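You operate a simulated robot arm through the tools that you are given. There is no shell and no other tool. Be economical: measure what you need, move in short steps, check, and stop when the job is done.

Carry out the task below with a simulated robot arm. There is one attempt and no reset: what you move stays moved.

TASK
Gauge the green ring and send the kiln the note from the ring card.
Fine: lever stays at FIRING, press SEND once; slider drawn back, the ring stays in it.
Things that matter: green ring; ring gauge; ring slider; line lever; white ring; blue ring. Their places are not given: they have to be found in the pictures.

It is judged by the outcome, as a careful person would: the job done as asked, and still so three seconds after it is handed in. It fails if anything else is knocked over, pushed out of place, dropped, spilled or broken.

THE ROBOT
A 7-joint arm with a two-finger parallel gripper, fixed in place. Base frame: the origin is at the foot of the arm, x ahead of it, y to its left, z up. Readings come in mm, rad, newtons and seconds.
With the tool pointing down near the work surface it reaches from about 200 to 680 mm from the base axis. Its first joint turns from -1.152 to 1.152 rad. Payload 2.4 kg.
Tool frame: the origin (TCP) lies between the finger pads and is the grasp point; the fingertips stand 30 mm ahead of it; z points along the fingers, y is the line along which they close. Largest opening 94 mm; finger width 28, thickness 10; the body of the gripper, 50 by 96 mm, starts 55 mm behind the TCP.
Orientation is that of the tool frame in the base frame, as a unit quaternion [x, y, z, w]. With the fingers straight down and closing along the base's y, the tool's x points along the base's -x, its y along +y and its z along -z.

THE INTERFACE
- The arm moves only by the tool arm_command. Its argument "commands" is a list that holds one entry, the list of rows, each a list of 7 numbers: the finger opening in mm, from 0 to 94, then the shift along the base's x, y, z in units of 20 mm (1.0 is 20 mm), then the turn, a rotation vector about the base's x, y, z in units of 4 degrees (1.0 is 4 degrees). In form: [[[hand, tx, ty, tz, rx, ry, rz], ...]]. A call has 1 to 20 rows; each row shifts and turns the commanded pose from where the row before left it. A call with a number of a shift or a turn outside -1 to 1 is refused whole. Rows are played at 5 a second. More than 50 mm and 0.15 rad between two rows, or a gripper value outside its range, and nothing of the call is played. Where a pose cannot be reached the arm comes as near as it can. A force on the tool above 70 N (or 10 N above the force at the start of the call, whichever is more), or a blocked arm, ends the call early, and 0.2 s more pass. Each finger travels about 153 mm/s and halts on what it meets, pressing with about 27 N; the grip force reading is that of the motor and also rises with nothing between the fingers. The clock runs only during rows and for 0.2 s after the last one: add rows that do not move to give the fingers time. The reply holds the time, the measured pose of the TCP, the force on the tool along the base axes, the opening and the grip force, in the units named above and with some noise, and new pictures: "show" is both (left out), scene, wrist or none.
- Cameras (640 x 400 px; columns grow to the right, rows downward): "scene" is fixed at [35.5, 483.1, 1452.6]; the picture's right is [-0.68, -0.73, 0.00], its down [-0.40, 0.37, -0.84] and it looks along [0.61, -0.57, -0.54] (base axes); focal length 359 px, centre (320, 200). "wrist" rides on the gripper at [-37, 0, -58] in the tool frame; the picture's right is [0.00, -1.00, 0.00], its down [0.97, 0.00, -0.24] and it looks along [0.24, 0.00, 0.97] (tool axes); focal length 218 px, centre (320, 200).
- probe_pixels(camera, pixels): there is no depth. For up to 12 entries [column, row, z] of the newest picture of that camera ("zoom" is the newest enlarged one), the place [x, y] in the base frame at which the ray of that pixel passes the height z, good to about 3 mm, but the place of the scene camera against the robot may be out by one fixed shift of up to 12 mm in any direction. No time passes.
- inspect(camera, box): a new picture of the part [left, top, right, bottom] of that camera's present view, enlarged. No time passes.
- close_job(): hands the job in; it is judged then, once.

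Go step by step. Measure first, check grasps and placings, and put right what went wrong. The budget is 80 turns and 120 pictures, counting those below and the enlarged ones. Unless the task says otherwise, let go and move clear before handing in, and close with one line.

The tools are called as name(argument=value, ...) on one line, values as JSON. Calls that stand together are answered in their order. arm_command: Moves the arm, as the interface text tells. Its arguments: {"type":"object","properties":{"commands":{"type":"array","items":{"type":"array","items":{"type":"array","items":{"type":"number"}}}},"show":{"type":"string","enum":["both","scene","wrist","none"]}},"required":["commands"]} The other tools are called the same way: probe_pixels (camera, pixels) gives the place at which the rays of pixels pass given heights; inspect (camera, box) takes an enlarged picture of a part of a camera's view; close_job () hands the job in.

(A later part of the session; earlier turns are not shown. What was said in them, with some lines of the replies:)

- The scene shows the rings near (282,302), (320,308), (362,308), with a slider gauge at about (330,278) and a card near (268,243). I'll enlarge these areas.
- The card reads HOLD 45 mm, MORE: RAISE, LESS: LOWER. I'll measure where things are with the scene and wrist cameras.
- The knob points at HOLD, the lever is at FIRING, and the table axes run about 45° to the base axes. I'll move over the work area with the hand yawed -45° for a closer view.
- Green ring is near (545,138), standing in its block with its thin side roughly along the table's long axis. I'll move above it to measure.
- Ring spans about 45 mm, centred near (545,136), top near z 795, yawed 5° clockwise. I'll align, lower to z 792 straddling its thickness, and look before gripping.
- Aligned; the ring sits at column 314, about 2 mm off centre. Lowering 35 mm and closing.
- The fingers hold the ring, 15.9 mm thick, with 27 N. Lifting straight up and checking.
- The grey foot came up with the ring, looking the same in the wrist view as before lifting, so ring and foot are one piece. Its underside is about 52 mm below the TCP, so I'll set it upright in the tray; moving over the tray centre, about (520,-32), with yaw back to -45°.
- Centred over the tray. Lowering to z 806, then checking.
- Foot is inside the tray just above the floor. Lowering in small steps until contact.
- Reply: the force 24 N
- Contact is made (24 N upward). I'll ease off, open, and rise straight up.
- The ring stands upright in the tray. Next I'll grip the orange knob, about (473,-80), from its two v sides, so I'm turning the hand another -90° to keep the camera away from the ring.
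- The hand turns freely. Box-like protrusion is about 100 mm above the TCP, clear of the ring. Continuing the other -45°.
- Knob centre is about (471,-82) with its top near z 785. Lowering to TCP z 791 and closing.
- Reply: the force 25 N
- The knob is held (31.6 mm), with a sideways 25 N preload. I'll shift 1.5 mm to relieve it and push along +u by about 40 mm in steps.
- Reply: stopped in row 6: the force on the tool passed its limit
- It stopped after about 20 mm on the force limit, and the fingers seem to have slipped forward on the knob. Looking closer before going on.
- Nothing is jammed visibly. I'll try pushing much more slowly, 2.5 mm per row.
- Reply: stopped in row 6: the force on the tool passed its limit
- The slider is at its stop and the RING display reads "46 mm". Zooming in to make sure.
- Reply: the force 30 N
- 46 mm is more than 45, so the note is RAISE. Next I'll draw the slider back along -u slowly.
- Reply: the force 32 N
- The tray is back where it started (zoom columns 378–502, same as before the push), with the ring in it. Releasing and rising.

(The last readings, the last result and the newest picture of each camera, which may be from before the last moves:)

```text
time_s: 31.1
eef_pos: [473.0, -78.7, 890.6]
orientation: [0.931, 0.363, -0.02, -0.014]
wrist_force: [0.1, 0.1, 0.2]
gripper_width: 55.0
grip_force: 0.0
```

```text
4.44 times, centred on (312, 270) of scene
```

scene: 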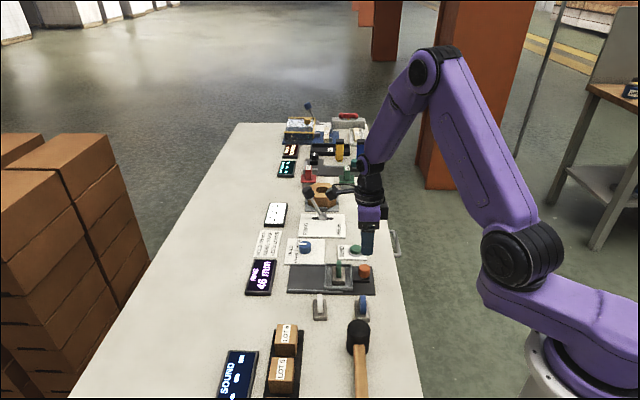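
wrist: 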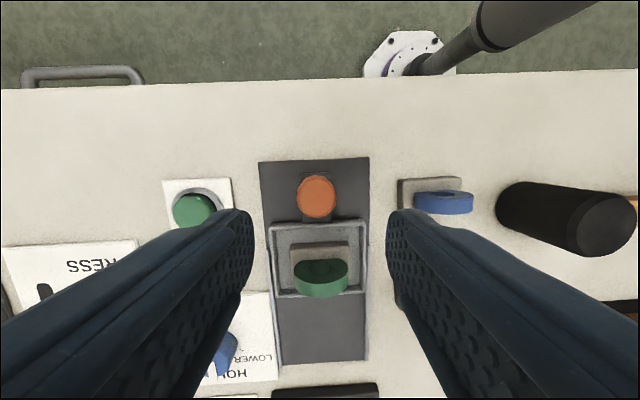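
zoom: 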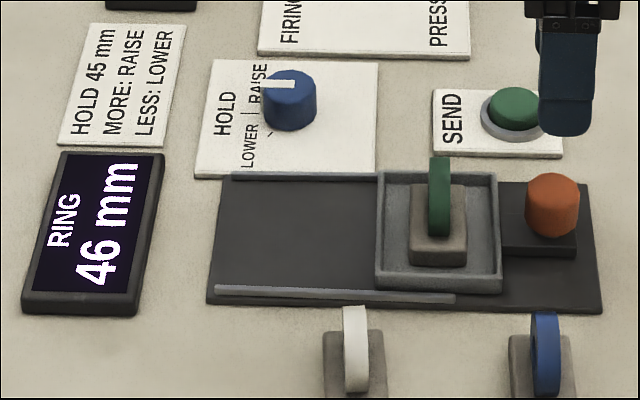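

Ring display still reads 46 mm, and ring and slider are in place. Now for the blue knob: I'll level the hand and turn to yaw +45°, so I can grip clear of the white pointer, while moving over near it.

arm_command(commands=[[[60, 0, 0, 0.2, -0.16, -0.68, 0], [60, 0.3, 0.06, 0, 0, 0, 0.95], [60, 0.3, 0.06, 0, 0, 0, 0.95], [60, 0.3, 0.06, 0, 0, 0, 0.95], [60, 0.3, 0.06, 0, 0, 0, 0.95], [60, 0.3, 0.06, 0, 0, 0, 0.95], [60, 0.3, 0.06, 0, 0, 0, 0.95], [60, 0.3, 0.06, 0, 0, 0, 0.95], [60, 0.3, 0.06, 0, 0, 0, 0.95], [60, 0.3, 0.06, 0, 0, 0, 0.95], [60, 0.3, 0.06, 0, 0, 0, 0.95], [60, 0.3, 0.06, 0, 0, 0, 0.95], [60, 0.3, 0.06, 0, 0, 0, 0.95], [60, 0.3, 0.06, 0, 0, 0, 0.95], [60, 0.3, 0.06, 0, 0, 0, 0.95], [60, 0.3, 0.06, 0, 0, 0, 0.95], [60, 0.3, 0.06, 0, 0, 0, 0.95], [60, 0.3, 0.06, 0, 0, 0, 0.95], [60, 0.3, 0.06, 0, 0, 0, 0.95], [60, 0.3, 0.06, 0, 0, 0, 0.95]]], show="none")

arm_command(commands=[[[60, 0.1, 0, 0, 0, 0, 0.95], [60, 0.1, 0, 0, 0, 0, 0.95], [60, 0.1, 0, 0, 0, 0, 0.95], [60, 0.1, 0, 0, 0, 0, 0.95], [60, 0.1, 0, 0, 0, 0, 0.95], [60, 0.1, 0, 0, 0, 0, 0.95], [60, 0.1, 0, 0, 0, 0, 0.95], [60, 0.1, 0, 0, 0, 0, 0.95], [60, 0, 0, 0, 0, 0, 0.95], [60, 0, 0, 0, 0, 0, 0.95], [60, 0, 0, 0, 0, 0, 0.95], [60, 0, 0, 0, 0, 0, 0.95], [60, 0, 0, 0, 0, 0, 0.95], [60, 0, 0, 0, 0, 0, 0.95], [60, 0, 0, 0, 0, 0, 0.95], [60, 0, 0, 0, 0, 0, 0.95], [60, 0, 0, 0, 0, 0, 0.95], [60, 0, 0, 0, 0, 0, 0.95], [60, 0, 0, 0, 0, 0, 0.95], [60, 0, 0, 0, 0, 0, 0.95]]], show="both")

```text
time_s: 35.3
eef_pos: [588.6, -56.1, 894.2]
orientation: [0.538, 0.843, 0.002, 0.001]
wrist_force: [-0.2, 0.0, 0.0]
gripper_width: 60.0
grip_force: 0.0
```

```text
time_s: 39.5
eef_pos: [603.1, -56.6, 893.7]
orientation: [-0.096, 0.995, 0.001, -0.001]
wrist_force: [-0.5, 1.0, -0.4]
gripper_width: 59.8
grip_force: 0.1
```

scene: 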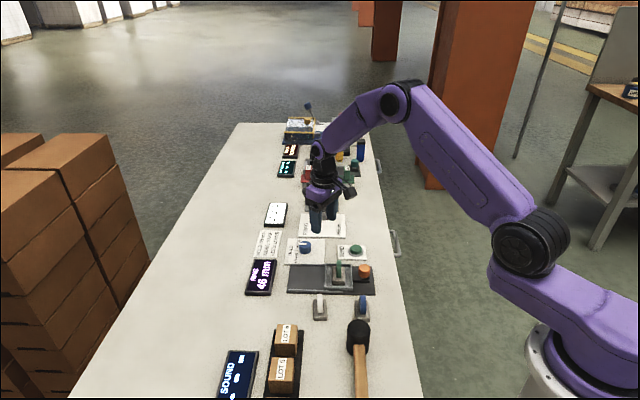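
wrist: 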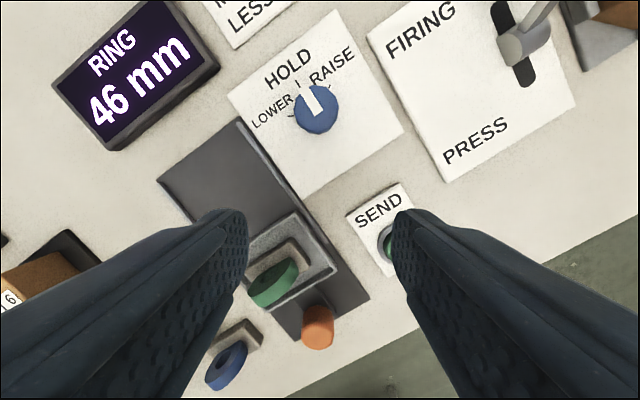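

inspect(camera="wrist", box=[224, 20, 416, 140])

probe_pixels(camera="wrist", pixels=[[316, 106, 780], [316, 106, 770], [316, 115, 755], [510, 45, 760], [387, 240, 760], [393, 245, 755], [299, 83, 745], [338, 78, 745], [291, 116, 745]])

probe_pixels(camera="scene", pixels=[[305.5, 244, 770], [305.5, 244, 780], [305.5, 244, 790], [356, 249, 755], [356, 249, 765]])

```text
3.33 times, centred on (320, 80) of wrist
```

zoom: 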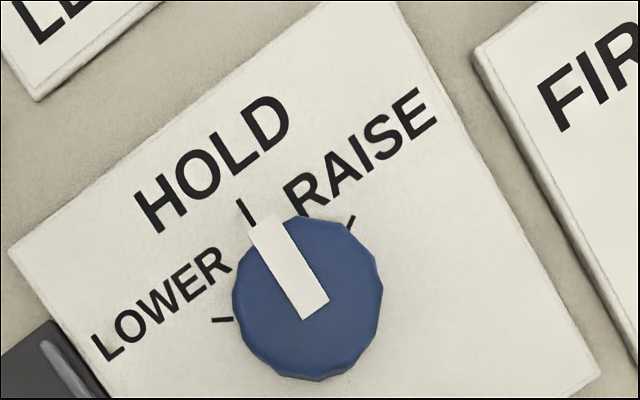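

```text
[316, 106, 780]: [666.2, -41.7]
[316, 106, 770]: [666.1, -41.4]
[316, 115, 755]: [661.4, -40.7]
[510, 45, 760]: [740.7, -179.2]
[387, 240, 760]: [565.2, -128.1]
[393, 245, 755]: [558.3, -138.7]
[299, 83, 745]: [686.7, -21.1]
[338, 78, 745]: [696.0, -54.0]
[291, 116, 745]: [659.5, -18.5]
```

```text
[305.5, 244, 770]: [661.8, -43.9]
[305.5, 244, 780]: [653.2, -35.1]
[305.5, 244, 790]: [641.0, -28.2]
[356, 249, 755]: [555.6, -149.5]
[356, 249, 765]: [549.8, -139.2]
```

The knob centre is about (666,-41), top near z 768, with ticks at ±60° from HOLD; RAISE is clockwise seen from above. I'll move above it and check alignment.

arm_command(commands=[[[60, 0.8, 0.19, 0, 0, 0, 0], [60, 0.8, 0.19, 0, 0, 0, 0], [60, 0.8, 0.19, -0.4, 0, 0, 0], [60, 0.75, 0.18, -0.8, 0, 0, 0], [60, 0, 0, -0.8, 0, 0, 0], [60, 0, 0, -0.7, 0, 0, 0], [60, 0, 0, 0, 0, 0, 0]]])

inspect(camera="scene", box=[260, 190, 356, 250])

```text
time_s: 41.1
eef_pos: [666.0, -42.4, 841.2]
orientation: [-0.095, 0.995, 0.002, 0.0]
wrist_force: [-0.5, -0.3, -0.7]
gripper_width: 60.1
grip_force: 0.0
```

scene: 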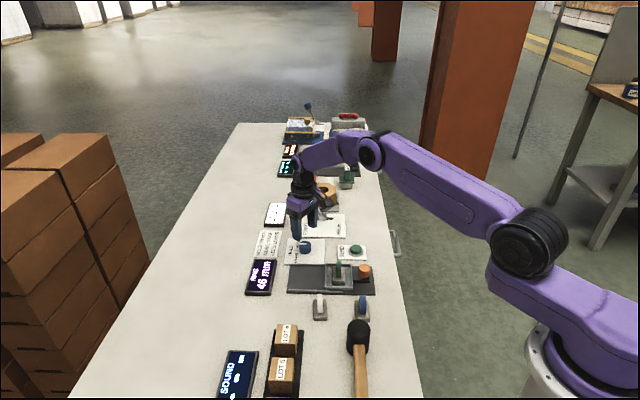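
wrist: 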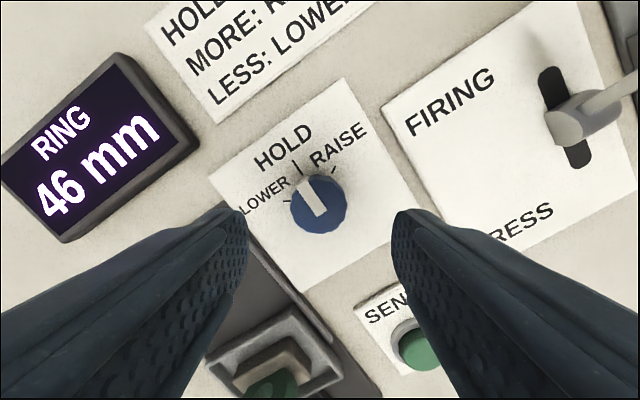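

```text
6.67 times, centred on (308, 220) of scene
```

zoom: 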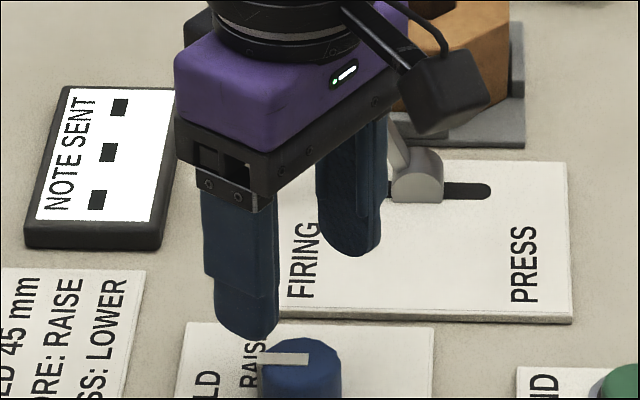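

Knob sits at column 319, centred. Lowering to z 781 and closing on it.

arm_command(commands=[[[60, 0, 0, -0.8, 0, 0, 0], [60, 0, 0, -0.8, 0, 0, 0], [60, 0, 0, -0.8, 0, 0, 0], [60, 0, 0, -0.6, 0, 0, 0], [60, 0, 0, 0, 0, 0, 0], [45, 0, 0, 0, 0, 0, 0], [35, 0, 0, 0, 0, 0, 0], [25, 0, 0, 0, 0, 0, 0], [25, 0, 0, 0, 0, 0, 0]]])

```text
time_s: 43.1
eef_pos: [666.4, -40.9, 780.2]
orientation: [-0.095, 0.995, 0.002, -0.001]
wrist_force: [0.1, 1.7, -1.6]
gripper_width: 35.4
grip_force: 45.1
```

scene: 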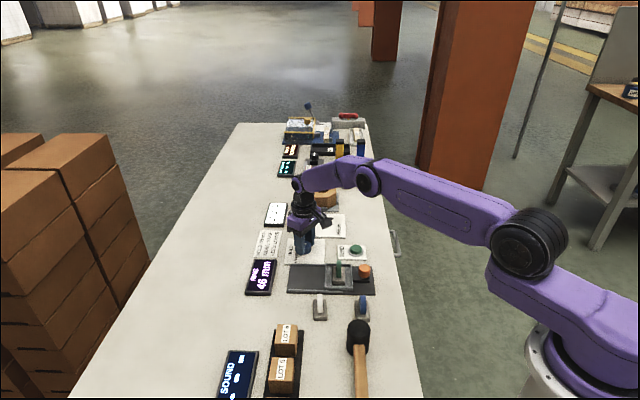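
wrist: 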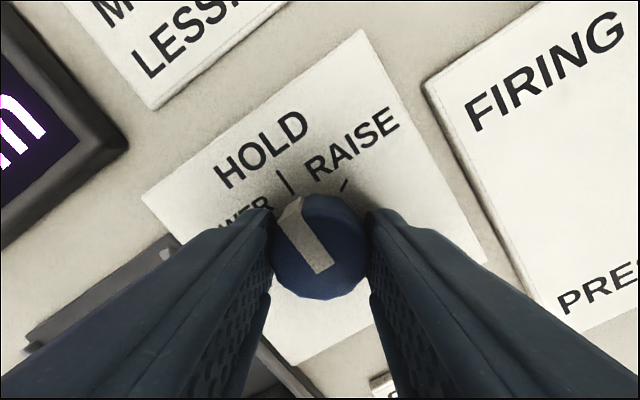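

Gripped at 35.4 mm with almost no side force. Turning clockwise 60° about the knob axis.

arm_command(commands=[[[25, 0, 0, 0, 0, 0, -0.88], [25, 0, 0, 0, 0, 0, -0.88], [25, 0, 0, 0, 0, 0, -0.88], [25, 0, 0, 0, 0, 0, -0.88], [25, 0, 0, 0, 0, 0, -0.88], [25, 0, 0, 0, 0, 0, -0.88], [25, 0, 0, 0, 0, 0, -0.88], [25, 0, 0, 0, 0, 0, -0.88], [25, 0, 0, 0, 0, 0, -0.88], [25, 0, 0, 0, 0, 0, -0.88], [25, 0, 0, 0, 0, 0, -0.88], [25, 0, 0, 0, 0, 0, -0.88], [25, 0, 0, 0, 0, 0, -0.88], [25, 0, 0, 0, 0, 0, -0.88], [25, 0, 0, 0, 0, 0, -0.88], [25, 0, 0, 0, 0, 0, -0.88], [25, 0, 0, 0, 0, 0, -0.88], [25, 0, 0, 0, 0, 0, 0]]])

inspect(camera="wrist", box=[220, 120, 420, 320])

```text
time_s: 46.9
eef_pos: [665.6, -40.7, 780.4]
orientation: [0.415, 0.91, 0.002, 0.001]
wrist_force: [-3.6, 0.2, 8.7]
gripper_width: 35.5
grip_force: 45.4
```

scene: 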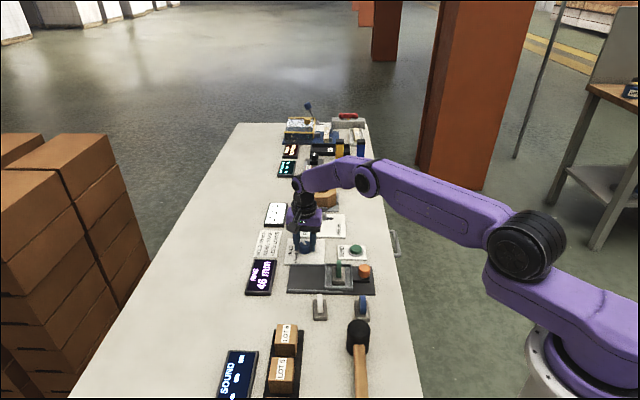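
wrist: 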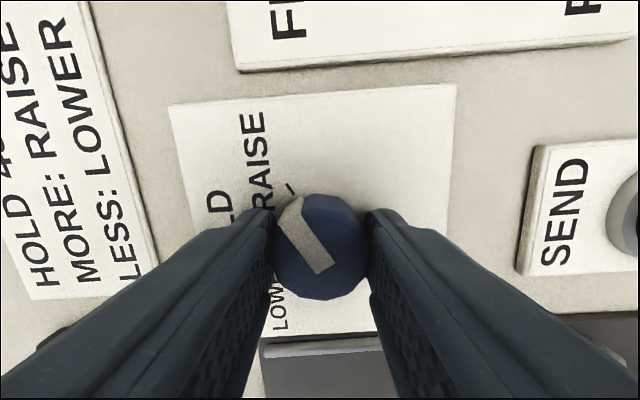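

```text
2.00 times, centred on (320, 220) of wrist
```

zoom: 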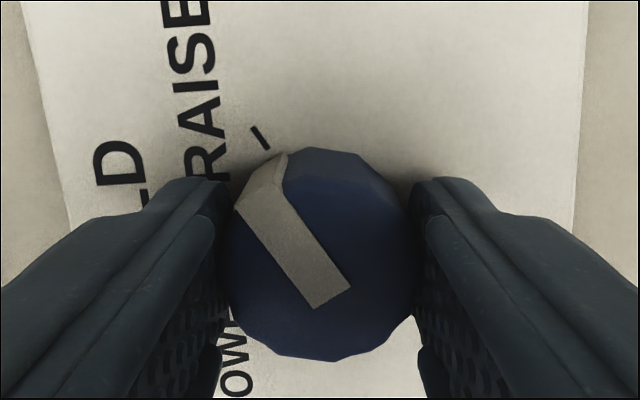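

Knob pointer now aims at the RAISE tick (zoom (258,138)). Opening and rising to confirm.

arm_command(commands=[[[40, 0, 0, 0, 0, 0, 0], [50, 0, 0, 0, 0, 0, 0], [60, 0, 0, 0, 0, 0, 0], [60, 0, 0, 0.5, 0, 0, 0], [60, 0, 0, 1, 0, 0, 0], [60, 0, 0, 1, 0, 0, 0], [60, 0, 0, 1, 0, 0, 0], [60, 0, 0, 1, 0, 0, 0], [60, 0, 0, 0, 0, 0, 0]]])

inspect(camera="wrist", box=[224, 120, 416, 240])

```text
time_s: 48.9
eef_pos: [667.3, -41.1, 869.0]
orientation: [0.415, 0.91, 0.002, 0.001]
wrist_force: [1.1, 0.5, 0.7]
gripper_width: 60.1
grip_force: 0.0
```

scene: 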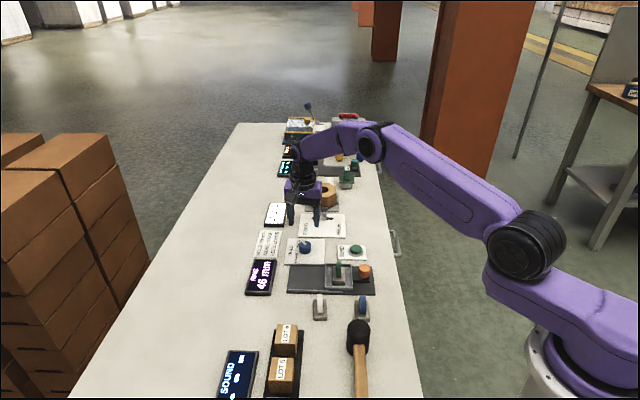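
wrist: 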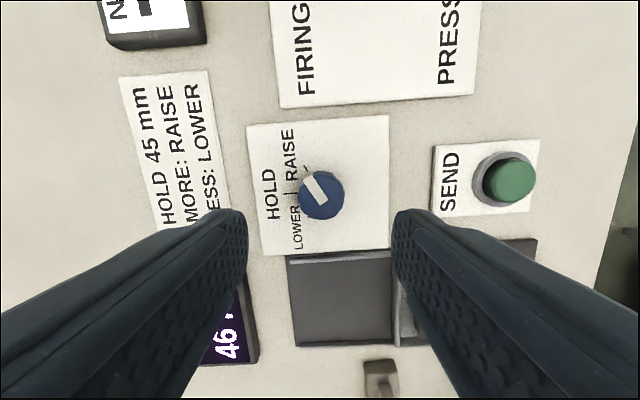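

```text
3.33 times, centred on (320, 180) of wrist
```

zoom: 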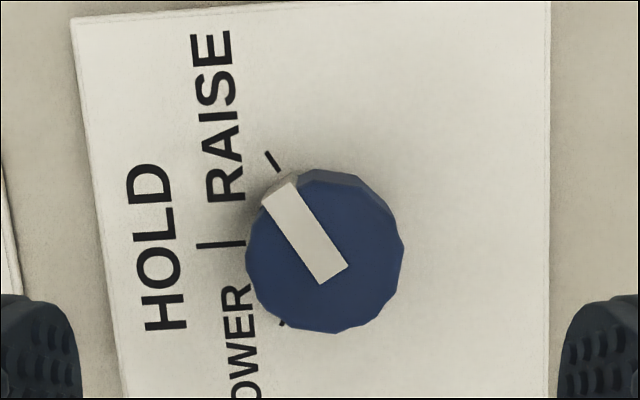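

The pointer is on the RAISE tick. Next the SEND button; I'll move above it with the fingers closed.

probe_pixels(camera="wrist", pixels=[[512, 180, 755], [512, 180, 765], [505, 181, 745]])

arm_command(commands=[[[40, -0.9, -0.8, 0, 0, 0, 0], [20, -0.9, -0.8, 0, 0, 0, 0], [0, -0.9, -0.8, 0, 0, 0, 0], [0, -0.9, -0.8, 0, 0, 0, 0], [0, -0.9, -0.8, 0, 0, 0, 0], [0, -0.9, -0.8, 0, 0, 0, 0], [0, 0, 0, 0, 0, 0, 0]]])

```text
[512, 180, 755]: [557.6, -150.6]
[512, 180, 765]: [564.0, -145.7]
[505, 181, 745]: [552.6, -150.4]
```

```text
time_s: 50.5
eef_pos: [558.6, -139.3, 871.0]
orientation: [0.415, 0.91, 0.002, 0.0]
wrist_force: [-0.3, -0.2, -0.4]
gripper_width: 0.0
grip_force: 27.1
```

scene: 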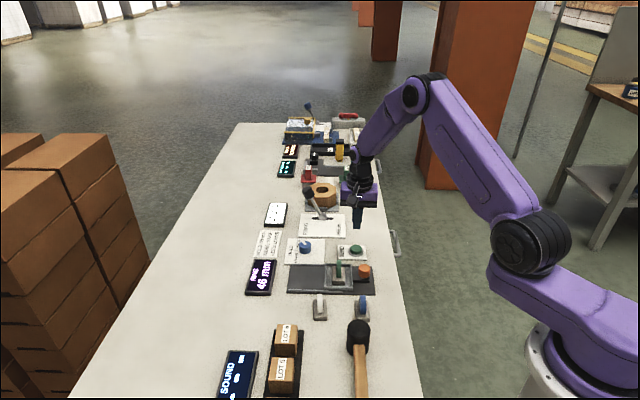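
wrist: 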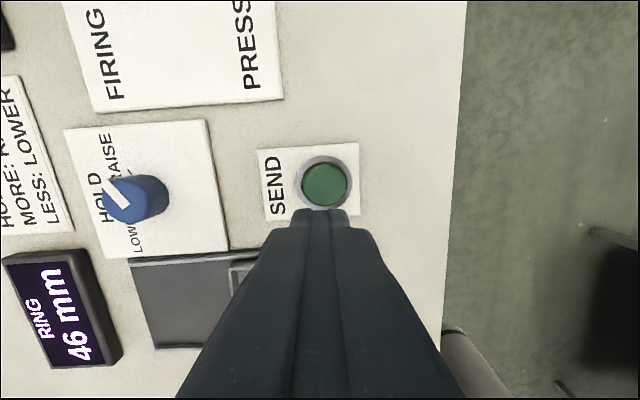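

probe_pixels(camera="wrist", pixels=[[324, 185, 755], [324, 185, 765], [324, 180, 745]])

```text
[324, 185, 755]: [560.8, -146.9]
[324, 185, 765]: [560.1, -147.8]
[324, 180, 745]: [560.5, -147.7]
```

Button centre is about (560,-147). Shifting there and lowering until the tips are about 10 mm above it.

arm_command(commands=[[[0, 0.08, -0.39, -0.6, 0, 0, 0], [0, 0, 0, -1, 0, 0, 0], [0, 0, 0, -1, 0, 0, 0], [0, 0, 0, -0.9, 0, 0, 0], [0, 0, 0, 0, 0, 0, 0]]], show="wrist")

inspect(camera="scene", box=[320, 220, 384, 260])

```text
time_s: 51.7
eef_pos: [558.3, -144.2, 800.4]
orientation: [0.414, 0.91, 0.002, 0.001]
wrist_force: [0.2, 0.5, 0.9]
gripper_width: 0.0
grip_force: 26.6
```

wrist: 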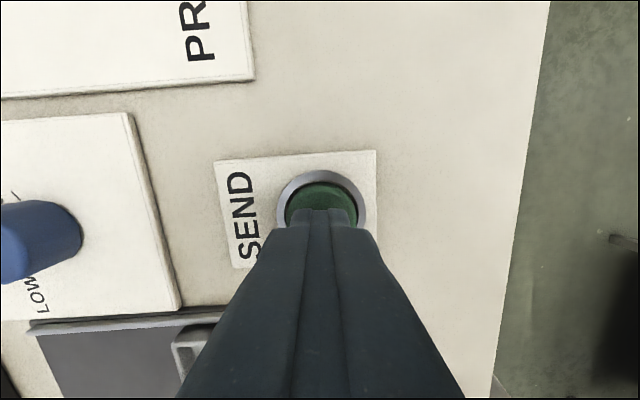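

```text
10.00 times, centred on (352, 240) of scene
```

zoom: 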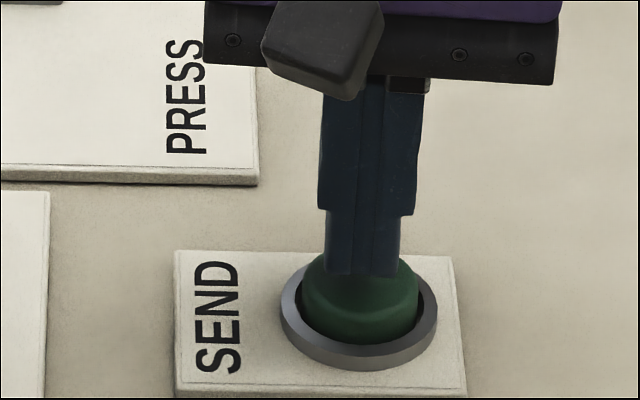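

Tips are over the button. Pressing down slowly in one continuous stroke.

arm_command(commands=[[[0, 0.06, -0.1, -0.15, 0, 0, 0], [0, 0, 0, -0.15, 0, 0, 0], [0, 0, 0, -0.1, 0, 0, 0], [0, 0, 0, 0, 0, 0, 0]]], show="none")

inspect(camera="scene", box=[250, 195, 378, 275])

```text
time_s: 52.7
eef_pos: [562.0, -146.3, 793.0]
orientation: [0.415, 0.91, 0.001, 0.001]
wrist_force: [0.4, 1.2, 0.0]
gripper_width: 0.0
grip_force: 26.9
```

```text
5.00 times, centred on (314, 235) of scene
```

zoom: 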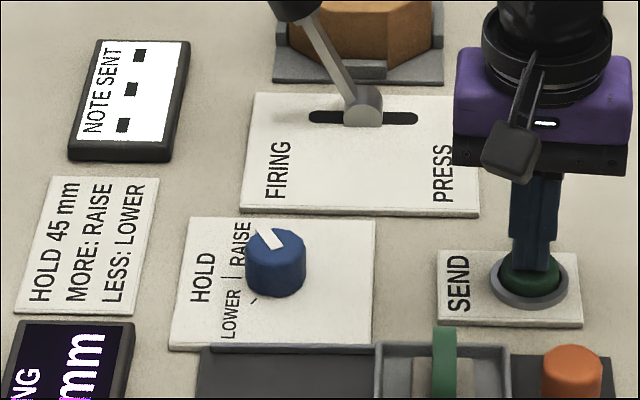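

arm_command(commands=[[[0, 0, 0, -0.1, 0, 0, 0], [0, 0, 0, -0.1, 0, 0, 0], [0, 0, 0, 0, 0, 0, 0]]], show="none")

inspect(camera="scene", box=[250, 195, 378, 275])

```text
time_s: 53.5
eef_pos: [561.6, -146.9, 788.4]
orientation: [0.415, 0.91, 0.001, 0.002]
wrist_force: [1.9, -0.9, 2.0]
gripper_width: 0.0
grip_force: 27.3
```

```text
5.00 times, centred on (314, 235) of scene
```

zoom: 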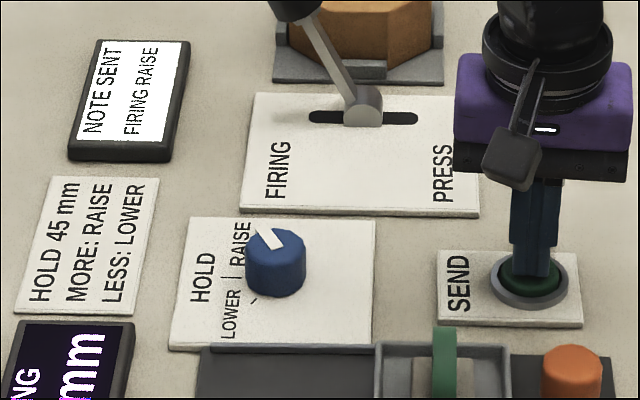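

The display reads NOTE SENT: FIRING RAISE. Lifting straight off the button and clear.

arm_command(commands=[[[0, 0, 0, 0.8, 0, 0, 0], [0, 0, 0, 1, 0, 0, 0], [0, 0, 0, 1, 0, 0, 0], [0, 0, 0, 1, 0, 0, 0], [0, -0.5, 0, 1, 0, 0, 0], [0, -0.5, 0, 1, 0, 0, 0], [0, 0, 0, 0, 0, 0, 0]]], show="scene")

inspect(camera="scene", box=[236, 180, 396, 320])

```text
time_s: 55.1
eef_pos: [542.0, -148.1, 904.7]
orientation: [0.415, 0.91, 0.001, 0.001]
wrist_force: [-0.5, 0.3, 0.3]
gripper_width: 0.0
grip_force: 26.6
```

scene: 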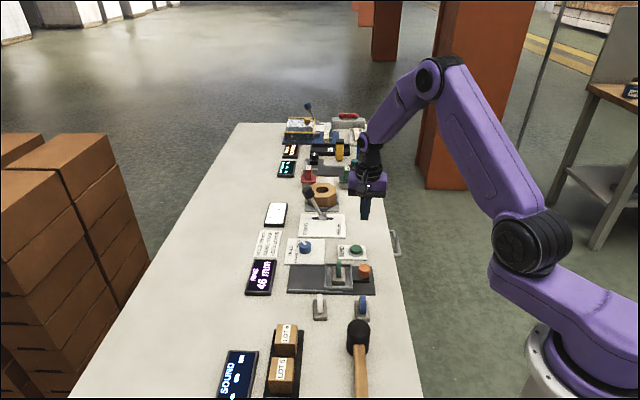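

```text
2.86 times, centred on (316, 250) of scene
```

zoom: 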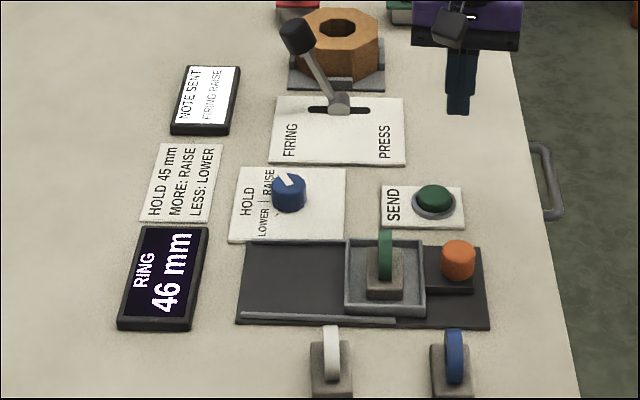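

The picture shows the slider drawn back with the green ring in it, the lever at FIRING, the knob at RAISE and the note sent once. White and blue rings are untouched and the hand is clear, so I'm handing in.

close_job()

```text
The job is handed in.
```

The green ring gauged 46 mm, more than the card's 45 mm, so I sent the kiln the RAISE note with one press of SEND (the display reads "NOTE SENT: FIRING RAISE"); the lever is still at FIRING and the slider is drawn back with the ring in it.
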